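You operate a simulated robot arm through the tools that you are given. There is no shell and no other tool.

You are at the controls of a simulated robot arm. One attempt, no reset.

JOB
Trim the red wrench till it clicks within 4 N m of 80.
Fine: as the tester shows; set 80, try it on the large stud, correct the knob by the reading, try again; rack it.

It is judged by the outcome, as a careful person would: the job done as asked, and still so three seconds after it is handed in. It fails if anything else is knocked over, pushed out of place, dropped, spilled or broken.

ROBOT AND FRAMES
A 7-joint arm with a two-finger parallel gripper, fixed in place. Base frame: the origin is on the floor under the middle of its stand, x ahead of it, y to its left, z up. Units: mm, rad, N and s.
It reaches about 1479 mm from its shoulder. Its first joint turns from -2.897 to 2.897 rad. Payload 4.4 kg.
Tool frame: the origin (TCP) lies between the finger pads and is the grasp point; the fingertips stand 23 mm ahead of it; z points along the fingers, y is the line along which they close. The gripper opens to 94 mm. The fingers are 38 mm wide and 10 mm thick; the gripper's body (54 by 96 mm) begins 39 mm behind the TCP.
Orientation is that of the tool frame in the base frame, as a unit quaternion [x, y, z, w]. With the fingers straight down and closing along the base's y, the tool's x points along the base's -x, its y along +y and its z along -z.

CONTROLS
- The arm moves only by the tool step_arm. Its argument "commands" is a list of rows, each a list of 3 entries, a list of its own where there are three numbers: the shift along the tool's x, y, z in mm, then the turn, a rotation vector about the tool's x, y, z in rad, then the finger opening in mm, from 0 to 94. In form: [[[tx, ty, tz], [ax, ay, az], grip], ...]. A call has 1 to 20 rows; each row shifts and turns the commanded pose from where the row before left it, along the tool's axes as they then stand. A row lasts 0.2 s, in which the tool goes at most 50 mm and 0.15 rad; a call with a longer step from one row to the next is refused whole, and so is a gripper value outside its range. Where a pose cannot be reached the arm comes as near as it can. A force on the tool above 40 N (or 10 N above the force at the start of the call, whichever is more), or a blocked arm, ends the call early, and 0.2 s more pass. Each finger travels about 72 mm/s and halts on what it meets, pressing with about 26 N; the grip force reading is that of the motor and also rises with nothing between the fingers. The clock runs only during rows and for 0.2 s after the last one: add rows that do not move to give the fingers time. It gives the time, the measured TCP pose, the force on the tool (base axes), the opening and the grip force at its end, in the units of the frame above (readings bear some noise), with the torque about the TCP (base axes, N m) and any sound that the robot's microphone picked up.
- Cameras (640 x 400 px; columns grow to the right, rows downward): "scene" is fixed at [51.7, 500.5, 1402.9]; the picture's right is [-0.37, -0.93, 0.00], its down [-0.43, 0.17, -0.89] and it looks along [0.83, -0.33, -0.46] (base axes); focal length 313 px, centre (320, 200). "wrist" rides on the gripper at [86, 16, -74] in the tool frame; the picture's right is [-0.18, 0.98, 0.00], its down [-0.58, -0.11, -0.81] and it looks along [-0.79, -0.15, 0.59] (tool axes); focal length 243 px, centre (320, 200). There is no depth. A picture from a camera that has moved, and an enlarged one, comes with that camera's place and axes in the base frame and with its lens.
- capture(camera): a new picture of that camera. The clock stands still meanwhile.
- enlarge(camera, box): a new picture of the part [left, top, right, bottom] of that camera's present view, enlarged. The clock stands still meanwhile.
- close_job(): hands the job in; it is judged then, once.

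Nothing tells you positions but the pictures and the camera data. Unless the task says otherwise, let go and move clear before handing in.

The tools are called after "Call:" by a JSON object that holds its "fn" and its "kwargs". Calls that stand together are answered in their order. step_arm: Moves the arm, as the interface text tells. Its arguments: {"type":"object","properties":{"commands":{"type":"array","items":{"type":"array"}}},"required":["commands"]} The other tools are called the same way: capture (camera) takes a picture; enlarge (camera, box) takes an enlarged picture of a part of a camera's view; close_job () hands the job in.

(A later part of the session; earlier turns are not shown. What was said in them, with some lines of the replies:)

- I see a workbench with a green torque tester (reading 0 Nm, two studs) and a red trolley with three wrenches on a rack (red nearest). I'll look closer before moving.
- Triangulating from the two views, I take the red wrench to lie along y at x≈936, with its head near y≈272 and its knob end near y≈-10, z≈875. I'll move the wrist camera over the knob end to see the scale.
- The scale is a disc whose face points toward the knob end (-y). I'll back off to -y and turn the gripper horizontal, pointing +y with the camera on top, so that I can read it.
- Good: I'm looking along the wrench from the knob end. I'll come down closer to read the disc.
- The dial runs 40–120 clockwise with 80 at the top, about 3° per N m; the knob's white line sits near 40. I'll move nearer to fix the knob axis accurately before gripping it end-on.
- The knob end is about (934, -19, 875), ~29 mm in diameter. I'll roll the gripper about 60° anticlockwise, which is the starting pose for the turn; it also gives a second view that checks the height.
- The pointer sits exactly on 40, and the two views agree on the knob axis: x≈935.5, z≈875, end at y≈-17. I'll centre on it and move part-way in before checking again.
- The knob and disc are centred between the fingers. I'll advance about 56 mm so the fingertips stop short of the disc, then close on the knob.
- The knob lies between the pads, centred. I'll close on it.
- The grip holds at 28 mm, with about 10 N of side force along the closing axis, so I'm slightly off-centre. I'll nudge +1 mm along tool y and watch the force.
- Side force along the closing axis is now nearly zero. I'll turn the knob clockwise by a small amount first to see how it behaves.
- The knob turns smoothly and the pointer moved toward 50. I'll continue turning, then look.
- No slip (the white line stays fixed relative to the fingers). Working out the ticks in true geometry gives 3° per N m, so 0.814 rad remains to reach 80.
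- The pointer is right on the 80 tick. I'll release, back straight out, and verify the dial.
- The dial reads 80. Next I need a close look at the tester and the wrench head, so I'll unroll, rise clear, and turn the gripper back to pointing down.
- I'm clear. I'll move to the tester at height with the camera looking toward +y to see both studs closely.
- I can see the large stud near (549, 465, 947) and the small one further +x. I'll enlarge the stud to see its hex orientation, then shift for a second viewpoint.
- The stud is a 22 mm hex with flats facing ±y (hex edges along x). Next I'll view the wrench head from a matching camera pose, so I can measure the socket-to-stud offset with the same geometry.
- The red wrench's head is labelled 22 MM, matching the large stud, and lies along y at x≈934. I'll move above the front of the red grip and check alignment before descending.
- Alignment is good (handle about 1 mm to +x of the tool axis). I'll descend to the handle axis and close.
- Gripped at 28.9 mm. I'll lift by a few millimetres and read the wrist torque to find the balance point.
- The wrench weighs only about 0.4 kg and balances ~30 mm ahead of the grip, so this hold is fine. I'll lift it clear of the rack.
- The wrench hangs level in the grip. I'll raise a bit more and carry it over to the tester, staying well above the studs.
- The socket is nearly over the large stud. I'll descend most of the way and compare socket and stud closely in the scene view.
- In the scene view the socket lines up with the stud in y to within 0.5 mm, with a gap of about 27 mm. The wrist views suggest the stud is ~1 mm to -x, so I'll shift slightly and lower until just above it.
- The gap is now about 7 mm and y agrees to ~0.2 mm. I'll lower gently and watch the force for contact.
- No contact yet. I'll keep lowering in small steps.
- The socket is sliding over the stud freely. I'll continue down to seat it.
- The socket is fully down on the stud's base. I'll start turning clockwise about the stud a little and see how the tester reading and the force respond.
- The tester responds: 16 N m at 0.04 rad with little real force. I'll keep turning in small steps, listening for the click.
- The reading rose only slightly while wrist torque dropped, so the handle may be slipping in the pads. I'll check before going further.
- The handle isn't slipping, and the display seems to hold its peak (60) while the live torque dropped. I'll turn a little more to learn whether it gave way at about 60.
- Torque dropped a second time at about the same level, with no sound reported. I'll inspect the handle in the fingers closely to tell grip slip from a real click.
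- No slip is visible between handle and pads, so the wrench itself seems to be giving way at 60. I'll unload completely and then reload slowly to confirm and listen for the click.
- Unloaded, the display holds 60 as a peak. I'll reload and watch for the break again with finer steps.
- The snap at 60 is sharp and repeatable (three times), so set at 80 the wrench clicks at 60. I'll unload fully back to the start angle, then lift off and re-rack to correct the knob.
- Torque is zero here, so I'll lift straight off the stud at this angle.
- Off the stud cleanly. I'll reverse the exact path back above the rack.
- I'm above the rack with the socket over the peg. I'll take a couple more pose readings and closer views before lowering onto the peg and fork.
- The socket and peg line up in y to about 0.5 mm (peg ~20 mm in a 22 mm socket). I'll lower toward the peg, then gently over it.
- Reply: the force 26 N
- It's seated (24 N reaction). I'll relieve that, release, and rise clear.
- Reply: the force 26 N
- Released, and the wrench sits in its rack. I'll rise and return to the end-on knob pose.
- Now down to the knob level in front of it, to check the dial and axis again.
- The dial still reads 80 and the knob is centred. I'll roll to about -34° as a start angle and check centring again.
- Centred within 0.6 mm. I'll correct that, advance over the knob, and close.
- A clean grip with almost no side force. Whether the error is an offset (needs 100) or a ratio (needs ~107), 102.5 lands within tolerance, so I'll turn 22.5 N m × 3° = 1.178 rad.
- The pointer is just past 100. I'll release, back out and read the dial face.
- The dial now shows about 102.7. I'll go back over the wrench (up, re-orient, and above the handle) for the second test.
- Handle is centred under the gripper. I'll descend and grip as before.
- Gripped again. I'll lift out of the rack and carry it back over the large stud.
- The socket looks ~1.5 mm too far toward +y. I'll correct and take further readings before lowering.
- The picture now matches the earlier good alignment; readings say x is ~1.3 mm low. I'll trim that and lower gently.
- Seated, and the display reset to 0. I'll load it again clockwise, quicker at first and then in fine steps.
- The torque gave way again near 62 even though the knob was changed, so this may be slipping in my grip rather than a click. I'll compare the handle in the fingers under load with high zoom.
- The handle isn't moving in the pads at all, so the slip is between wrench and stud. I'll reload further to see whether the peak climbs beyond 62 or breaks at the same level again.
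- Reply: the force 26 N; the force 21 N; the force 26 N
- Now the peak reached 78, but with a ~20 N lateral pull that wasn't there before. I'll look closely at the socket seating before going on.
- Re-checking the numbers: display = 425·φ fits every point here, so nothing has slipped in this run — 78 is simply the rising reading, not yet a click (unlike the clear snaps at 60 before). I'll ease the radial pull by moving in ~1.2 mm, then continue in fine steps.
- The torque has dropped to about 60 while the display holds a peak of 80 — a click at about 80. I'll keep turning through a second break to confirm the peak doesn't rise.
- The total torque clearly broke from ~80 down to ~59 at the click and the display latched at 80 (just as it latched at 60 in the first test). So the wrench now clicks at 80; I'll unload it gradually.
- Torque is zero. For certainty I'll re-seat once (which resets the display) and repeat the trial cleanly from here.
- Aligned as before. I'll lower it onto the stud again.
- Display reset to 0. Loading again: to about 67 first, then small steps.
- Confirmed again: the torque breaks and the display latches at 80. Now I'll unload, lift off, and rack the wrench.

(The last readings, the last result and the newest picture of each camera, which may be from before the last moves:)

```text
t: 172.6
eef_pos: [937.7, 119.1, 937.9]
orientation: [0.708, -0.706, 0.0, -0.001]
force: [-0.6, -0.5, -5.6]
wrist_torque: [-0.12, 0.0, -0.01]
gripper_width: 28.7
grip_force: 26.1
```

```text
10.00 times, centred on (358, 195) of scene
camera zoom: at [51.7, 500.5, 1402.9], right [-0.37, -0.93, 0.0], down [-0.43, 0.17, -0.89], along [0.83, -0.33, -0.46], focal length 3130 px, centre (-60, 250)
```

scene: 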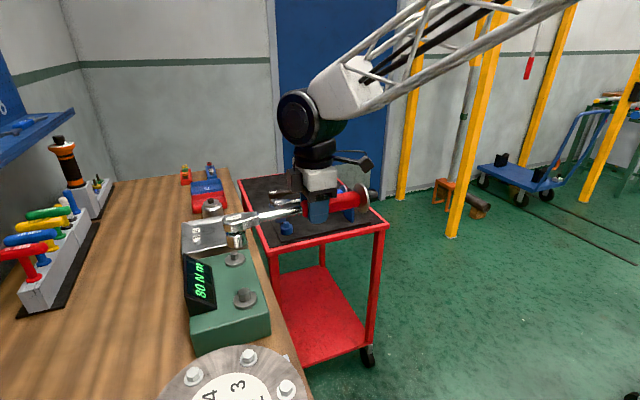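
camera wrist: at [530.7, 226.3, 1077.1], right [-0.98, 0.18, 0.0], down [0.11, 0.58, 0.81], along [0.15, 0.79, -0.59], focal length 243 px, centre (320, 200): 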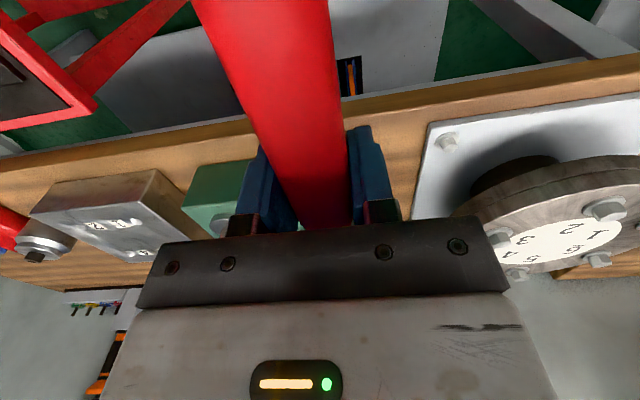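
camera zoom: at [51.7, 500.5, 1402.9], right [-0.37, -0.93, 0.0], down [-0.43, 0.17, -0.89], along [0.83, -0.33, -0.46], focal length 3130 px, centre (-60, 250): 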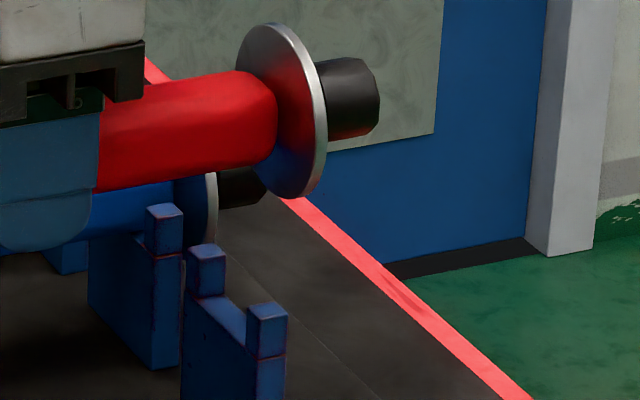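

The socket sits ~3 mm too far to +y relative to the peg. I'll shift and lower partway, then check again.

Call:
{"fn": "step_arm", "kwargs": {"commands": [[[2.9, 0.5, 10], [0, 0, 0], 10], [[0, 0, 15], [0, 0, 0], 10], [[0, 0, 15], [0, 0, 0], 10], [[0, 0, 0], [0, 0, 0], 10], [[0, 0, 0], [0, 0, 0], 10]]}}

Call:
{"fn": "enlarge", "kwargs": {"camera": "scene", "box": [262, 193, 326, 233]}}

Call:
{"fn": "enlarge", "kwargs": {"camera": "scene", "box": [326, 185, 390, 225]}}

```text
t: 173.8
eef_pos: [937.8, 114.8, 897.0]
orientation: [0.708, -0.707, 0.001, 0.0]
force: [-0.6, 0.9, -4.6]
wrist_torque: [-0.12, -0.01, 0.0]
gripper_width: 28.8
grip_force: 25.7
```

```text
10.00 times, centred on (294, 213) of scene
camera zoom: at [51.7, 500.5, 1402.9], right [-0.37, -0.93, 0.0], down [-0.43, 0.17, -0.89], along [0.83, -0.33, -0.46], focal length 3130 px, centre (580, 70)
```

zoom: 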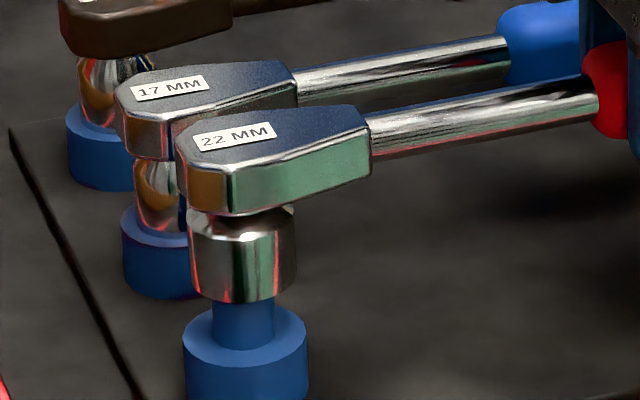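

```text
10.00 times, centred on (358, 205) of scene
camera zoom: at [51.7, 500.5, 1402.9], right [-0.37, -0.93, 0.0], down [-0.43, 0.17, -0.89], along [0.83, -0.33, -0.46], focal length 3130 px, centre (-60, 150)
```

zoom: 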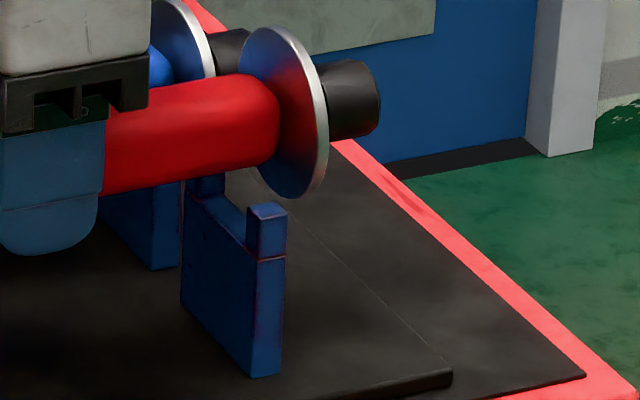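

Alignment matches the earlier successful racking. Lowering onto the peg and fork.

Call:
{"fn": "step_arm", "kwargs": {"commands": [[[0, 0, 3], [0, 0, 0], 10], [[0, 0, 3], [0, 0, 0], 10], [[0, 0, 3], [0, 0, 0], 10], [[0, 0, 3], [0, 0, 0], 10], [[0, 0, 0], [0, 0, 0], 10]]}}

Call:
{"fn": "step_arm", "kwargs": {"commands": [[[0, 0, 3], [0, 0, 0], 10], [[0, 0, 3], [0, 0, 0], 10], [[0, 0, 2], [0, 0, 0], 10], [[0, 0, 0], [0, 0, 0], 10]]}}

Call:
{"fn": "step_arm", "kwargs": {"commands": [[[0, 0, 1], [0, 0, 0], 10], [[0, 0, 0.7], [0, 0, 0], 10], [[0, 0, 0], [0, 0, 0], 10]]}}

Call:
{"fn": "enlarge", "kwargs": {"camera": "scene", "box": [262, 193, 326, 233]}}

Call:
{"fn": "enlarge", "kwargs": {"camera": "scene", "box": [326, 185, 390, 225]}}

```text
t: 175.0
eef_pos: [938.2, 117.3, 886.1]
orientation: [0.708, -0.707, 0.0, -0.001]
force: [-0.4, 0.3, -5.5]
wrist_torque: [-0.12, 0.0, 0.03]
gripper_width: 29.1
grip_force: 26.7
```

```text
t: 176.0
eef_pos: [937.2, 114.6, 876.5]
orientation: [0.708, -0.706, 0.002, -0.001]
force: [-0.5, 1.0, -5.7]
wrist_torque: [-0.1, -0.03, 0.03]
gripper_width: 28.6
grip_force: 25.6
```

```text
t: 176.8
eef_pos: [936.5, 117.9, 875.9]
orientation: [0.708, -0.706, 0.001, -0.001]
force: [0.2, 1.2, -4.9]
wrist_torque: [-0.1, -0.02, 0.03]
gripper_width: 29.2
grip_force: 26.6
```

```text
10.00 times, centred on (294, 213) of scene
camera zoom: at [51.7, 500.5, 1402.9], right [-0.37, -0.93, 0.0], down [-0.43, 0.17, -0.89], along [0.83, -0.33, -0.46], focal length 3130 px, centre (580, 70)
```

zoom: 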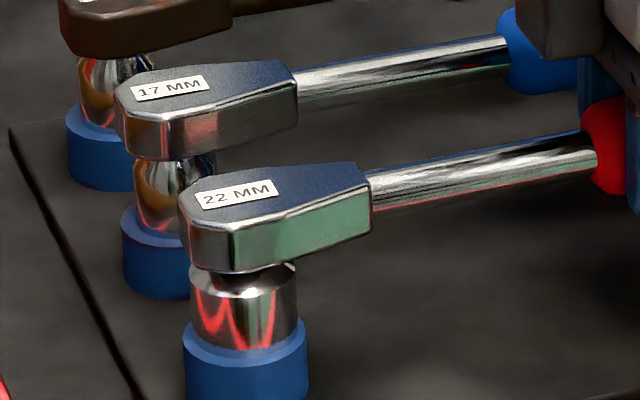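

```text
10.00 times, centred on (358, 205) of scene
camera zoom: at [51.7, 500.5, 1402.9], right [-0.37, -0.93, 0.0], down [-0.43, 0.17, -0.89], along [0.83, -0.33, -0.46], focal length 3130 px, centre (-60, 150)
```

zoom: 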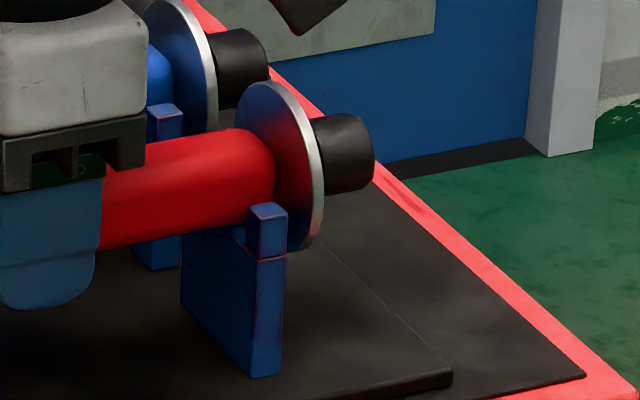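

Call:
{"fn": "step_arm", "kwargs": {"commands": [[[0, 0, 1], [0, 0, 0], 10], [[0, 0, 0.5], [0, 0, 0], 10], [[0, 0, 0], [0, 0, 0], 10]]}}

Call:
{"fn": "step_arm", "kwargs": {"commands": [[[0, 0, 0.7], [0, 0, 0], 10], [[0, 0, 0], [0, 0, 0], 10]]}}

Call:
{"fn": "enlarge", "kwargs": {"camera": "scene", "box": [326, 185, 390, 225]}}

```text
t: 177.6
eef_pos: [937.3, 114.3, 874.0]
orientation: [0.708, -0.706, 0.001, 0.0]
force: [2.2, 2.2, 2.3]
wrist_torque: [1.11, -0.01, -0.37]
gripper_width: 29.1
grip_force: 26.0
```

```text
t: 178.2
eef_pos: [938.2, 116.3, 874.3]
orientation: [0.708, -0.706, 0.002, -0.001]
force: [-2.8, -5.8, 13.1]
wrist_torque: [0.21, 0.36, -0.13]
gripper_width: 29.0
grip_force: 25.7
```

```text
10.00 times, centred on (358, 205) of scene
camera zoom: at [51.7, 500.5, 1402.9], right [-0.37, -0.93, 0.0], down [-0.43, 0.17, -0.89], along [0.83, -0.33, -0.46], focal length 3130 px, centre (-60, 150)
```

zoom: 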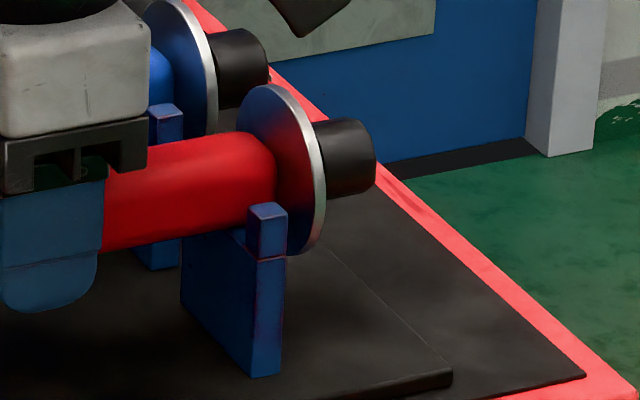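

It's resting on the rack (13 N reaction). I'll release gently and check that it settles.

Call:
{"fn": "step_arm", "kwargs": {"commands": [[[0, 0, 0], [0, 0, 0], 32], [[0, 0, 0], [0, 0, 0], 36], [[0, 0, 0], [0, 0, 0], 44], [[0, 0, 0], [0, 0, 0], 56], [[0, 0, 0], [0, 0, 0], 60], [[0, 0, 0], [0, 0, 0], 60]]}}

Call:
{"fn": "enlarge", "kwargs": {"camera": "scene", "box": [262, 193, 326, 233]}}

Call:
{"fn": "enlarge", "kwargs": {"camera": "scene", "box": [326, 185, 390, 225]}}

Call:
{"fn": "capture", "kwargs": {"camera": "wrist"}}

```text
t: 179.6
eef_pos: [936.9, 115.7, 873.1]
orientation: [0.708, -0.706, 0.002, 0.0]
force: [-0.5, 0.9, -0.7]
wrist_torque: [0.01, 0.0, 0.01]
gripper_width: 59.7
grip_force: 0.1
```

```text
10.00 times, centred on (294, 213) of scene
camera zoom: at [51.7, 500.5, 1402.9], right [-0.37, -0.93, 0.0], down [-0.43, 0.17, -0.89], along [0.83, -0.33, -0.46], focal length 3130 px, centre (580, 70)
```

zoom: 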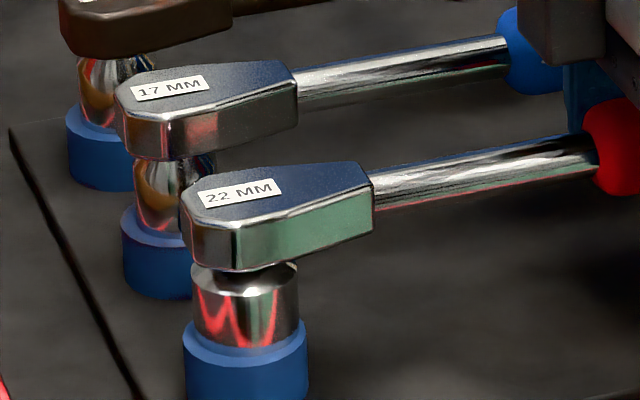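

```text
10.00 times, centred on (358, 205) of scene
camera zoom: at [51.7, 500.5, 1402.9], right [-0.37, -0.93, 0.0], down [-0.43, 0.17, -0.89], along [0.83, -0.33, -0.46], focal length 3130 px, centre (-60, 150)
```

zoom: 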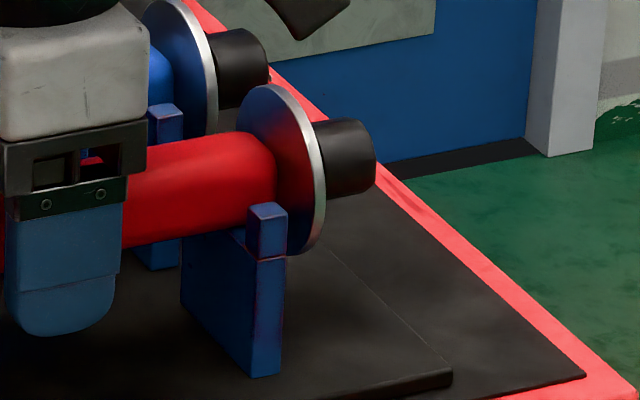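

```text
taken
camera wrist: at [920.8, 28.6, 947.5], right [-0.98, 0.18, 0.0], down [0.11, 0.58, 0.81], along [0.15, 0.79, -0.59], focal length 243 px, centre (320, 200)
```

wrist: 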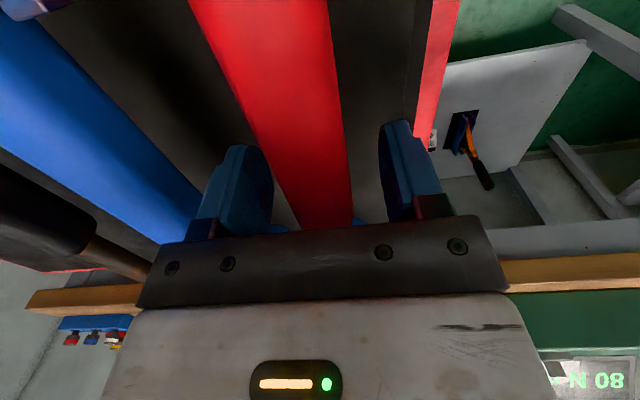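

Released. I'll rise clear and compare the racked wrench with its original placement.

Call:
{"fn": "step_arm", "kwargs": {"commands": [[[0, 0, -20], [0, 0, 0], 60], [[0, 0, -40], [0, 0, 0], 60], [[0, 0, -45], [0, 0, 0], 60], [[0, 0, -45], [0, 0, 0], 60], [[0, 0, -45], [0, 0, 0], 60], [[0, 0, 0], [0, 0, 0], 60]]}}

Call:
{"fn": "enlarge", "kwargs": {"camera": "scene", "box": [230, 160, 400, 266]}}

Call:
{"fn": "enlarge", "kwargs": {"camera": "scene", "box": [262, 193, 326, 233]}}

Call:
{"fn": "enlarge", "kwargs": {"camera": "scene", "box": [326, 185, 390, 225]}}

Call:
{"fn": "capture", "kwargs": {"camera": "wrist"}}

```text
t: 181.0
eef_pos: [939.0, 112.1, 1069.3]
orientation: [0.708, -0.706, 0.0, 0.0]
force: [0.6, 0.6, -0.3]
wrist_torque: [0.0, 0.01, 0.01]
gripper_width: 60.2
grip_force: 0.0
```

```text
3.76 times, centred on (315, 213) of scene
camera zoom: at [51.7, 500.5, 1402.9], right [-0.37, -0.93, 0.0], down [-0.43, 0.17, -0.89], along [0.83, -0.33, -0.46], focal length 1178 px, centre (339, 151)
```

zoom: 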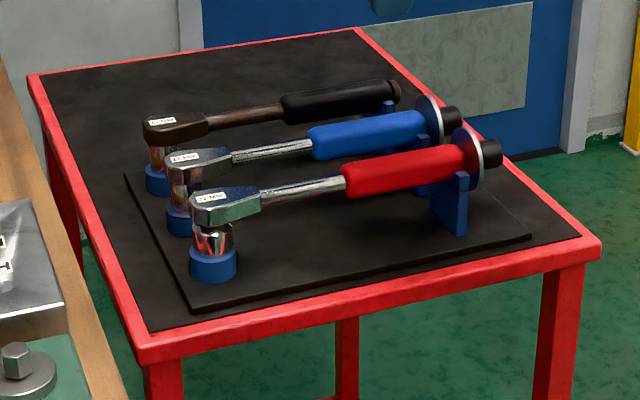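

```text
10.00 times, centred on (294, 213) of scene
camera zoom: at [51.7, 500.5, 1402.9], right [-0.37, -0.93, 0.0], down [-0.43, 0.17, -0.89], along [0.83, -0.33, -0.46], focal length 3130 px, centre (580, 70)
```

zoom: 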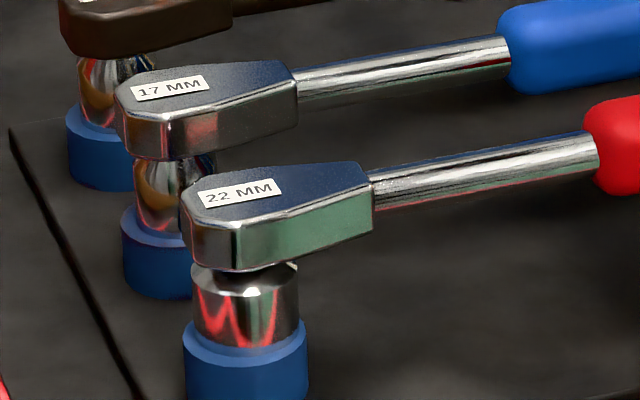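

```text
10.00 times, centred on (358, 205) of scene
camera zoom: at [51.7, 500.5, 1402.9], right [-0.37, -0.93, 0.0], down [-0.43, 0.17, -0.89], along [0.83, -0.33, -0.46], focal length 3130 px, centre (-60, 150)
```

zoom: 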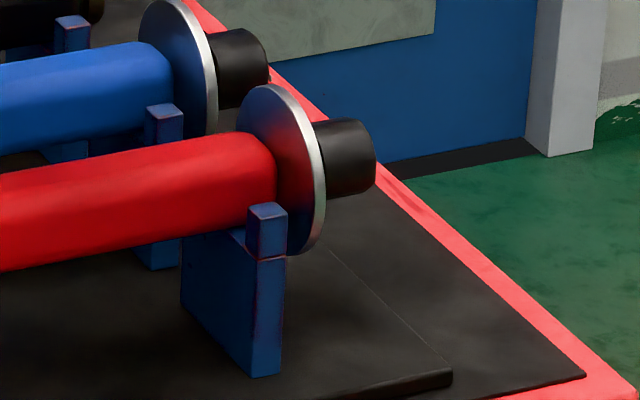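

```text
taken
camera wrist: at [922.1, 25.2, 1143.5], right [-0.98, 0.18, 0.0], down [0.11, 0.58, 0.81], along [0.15, 0.79, -0.59], focal length 243 px, centre (320, 200)
```

wrist: 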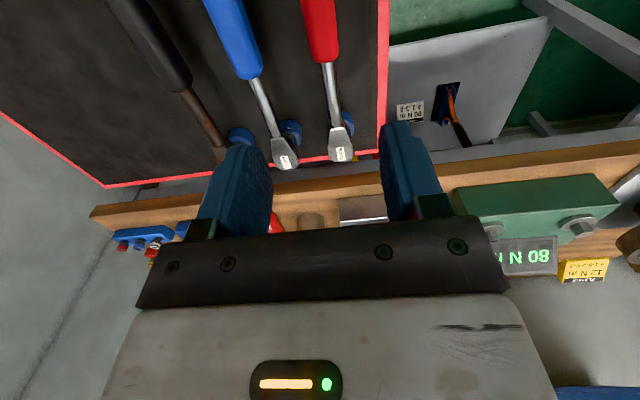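

The wrench is in the rack; the head may be ~1 mm high compared with the start. I'll look closer at the socket on its peg and at the fork.

Call:
{"fn": "enlarge", "kwargs": {"camera": "scene", "box": [274, 208, 306, 238]}}

Call:
{"fn": "enlarge", "kwargs": {"camera": "scene", "box": [268, 196, 300, 226]}}

Call:
{"fn": "enlarge", "kwargs": {"camera": "scene", "box": [340, 190, 372, 220]}}

```text
13.33 times, centred on (290, 223) of scene
camera zoom: at [51.7, 500.5, 1402.9], right [-0.37, -0.93, 0.0], down [-0.43, 0.17, -0.89], along [0.83, -0.33, -0.46], focal length 4174 px, centre (720, -107)
```

zoom: 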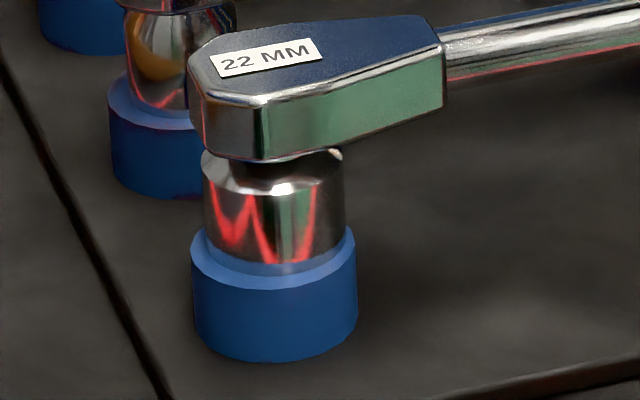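

```text
13.33 times, centred on (284, 211) of scene
camera zoom: at [51.7, 500.5, 1402.9], right [-0.37, -0.93, 0.0], down [-0.43, 0.17, -0.89], along [0.83, -0.33, -0.46], focal length 4174 px, centre (800, 53)
```

zoom: 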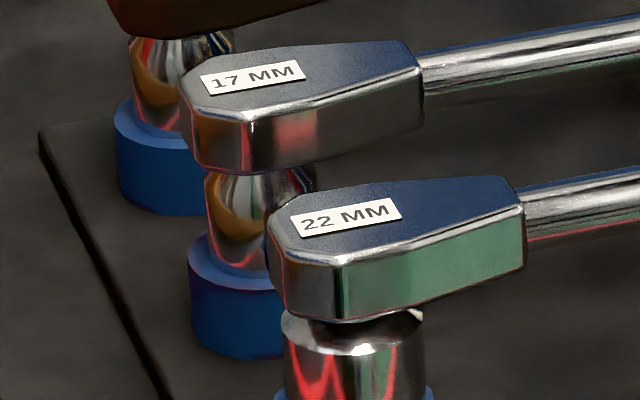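

```text
13.33 times, centred on (356, 205) of scene
camera zoom: at [51.7, 500.5, 1402.9], right [-0.37, -0.93, 0.0], down [-0.43, 0.17, -0.89], along [0.83, -0.33, -0.46], focal length 4174 px, centre (-160, 133)
```

zoom: 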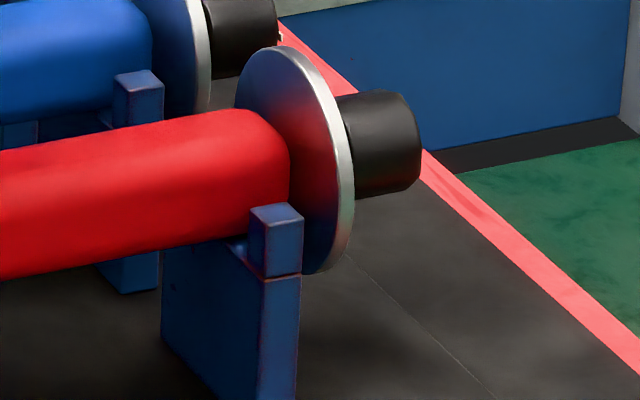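

The socket sits centred on its peg and the handle lies in its fork, within a millimetre or two of where it started. I'll move the arm well clear and take a last look.

Call:
{"fn": "step_arm", "kwargs": {"commands": [[[0, 0, -45], [0, 0, 0], 60], [[0, 0, -45], [0, 0, 0], 60], [[0, 0, -45], [0, 0, 0], 60], [[32, 34, 0], [0, 0, 0], 60], [[32, 34, 0], [0, 0, 0], 60], [[32, 34, 0], [0, 0, 0], 60], [[32, 34, 0], [0, 0, 0], 60], [[32, 34, 0], [0, 0, 0], 60], [[32, 34, 0], [0, 0, 0], 60], [[32, 34, 0], [0, 0, 0], 60], [[0, 0, 0], [0, 0, 0], 60], [[0, 0, 0], [0, 0, 0], 60]]}}

Call:
{"fn": "capture", "kwargs": {"camera": "scene"}}

Call:
{"fn": "enlarge", "kwargs": {"camera": "scene", "box": [230, 160, 400, 266]}}

Call:
{"fn": "enlarge", "kwargs": {"camera": "scene", "box": [150, 240, 320, 346]}}

```text
t: 183.6
eef_pos: [699.6, -109.5, 1199.1]
orientation: [0.708, -0.706, 0.001, -0.001]
force: [-0.1, 0.1, 0.0]
wrist_torque: [-0.02, -0.01, -0.01]
gripper_width: 59.9
grip_force: 0.1
```

```text
taken
```

scene: 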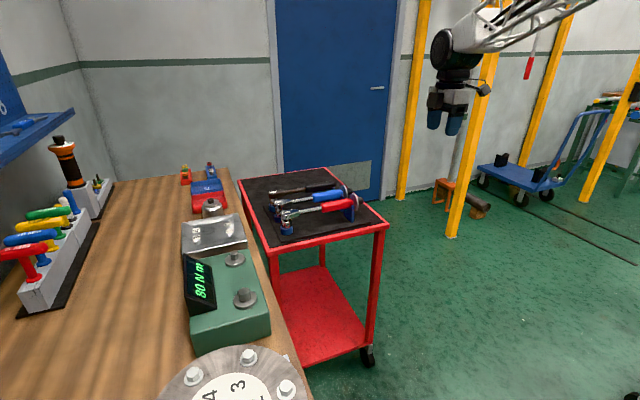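

```text
3.76 times, centred on (315, 213) of scene
camera zoom: at [51.7, 500.5, 1402.9], right [-0.37, -0.93, 0.0], down [-0.43, 0.17, -0.89], along [0.83, -0.33, -0.46], focal length 1178 px, centre (339, 151)
```

zoom: 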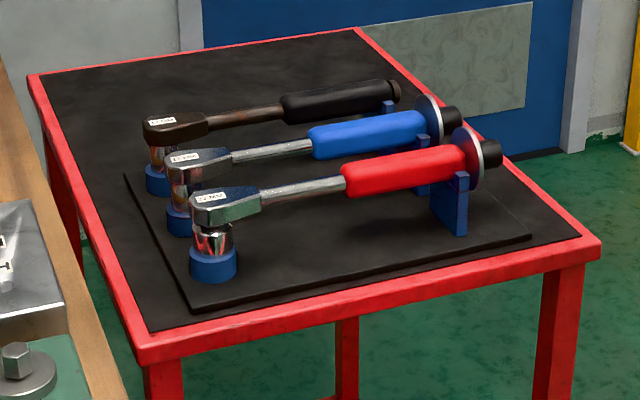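

```text
3.76 times, centred on (235, 293) of scene
camera zoom: at [51.7, 500.5, 1402.9], right [-0.37, -0.93, 0.0], down [-0.43, 0.17, -0.89], along [0.83, -0.33, -0.46], focal length 1178 px, centre (640, -150)
```

zoom: 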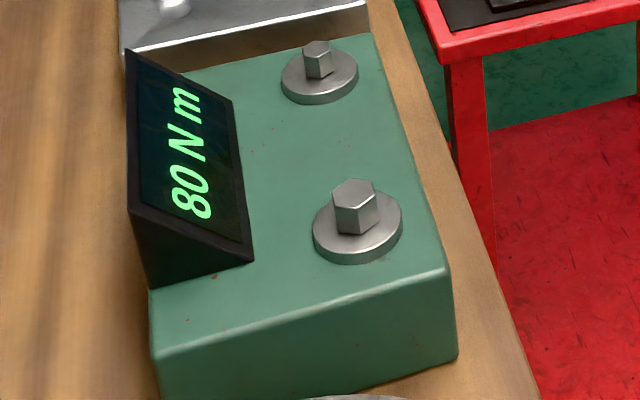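

The red wrench clicked at a displayed 80 N m in two separate trials on the large stud, with the knob at about 102 on its scale. It is back in its rack, with the head roughly 1–2 mm higher than at the start. The other wrenches and the tester haven't moved, and the gripper is open and clear, so I'm handing in.

Call:
{"fn": "close_job", "kwargs": {}}

```text
The job is handed in.
```

The red wrench now clicks at 80 N m on the tester, and it is back in its rack. The job is handed in.

- **First trial:** with the knob set to 80, the wrench gave way at a displayed 60 N m on the large stud.
- **Correction:** I turned the knob up to about 102 on its own scale.
- **Second trial:** it gave way at a displayed 80 N m. I reseated it and repeated the trial, and got 80 again. The display only ever showed even numbers, so it probably reads in steps of 2 N m. The true click should still be within 4 N m of 80.
- **How I judged the click:** the microphone never reported a sound. I took the click as the point where the torque dropped sharply and the display held its peak.
- **Racking:** the socket is on its peg and the handle is in its fork. The head sits roughly 1–2 mm higher than it did at the start, and the wrench stayed put for the few seconds I watched it.

In the last picture the other wrenches and the tester looked unmoved, and the gripper was open and clear of everything.
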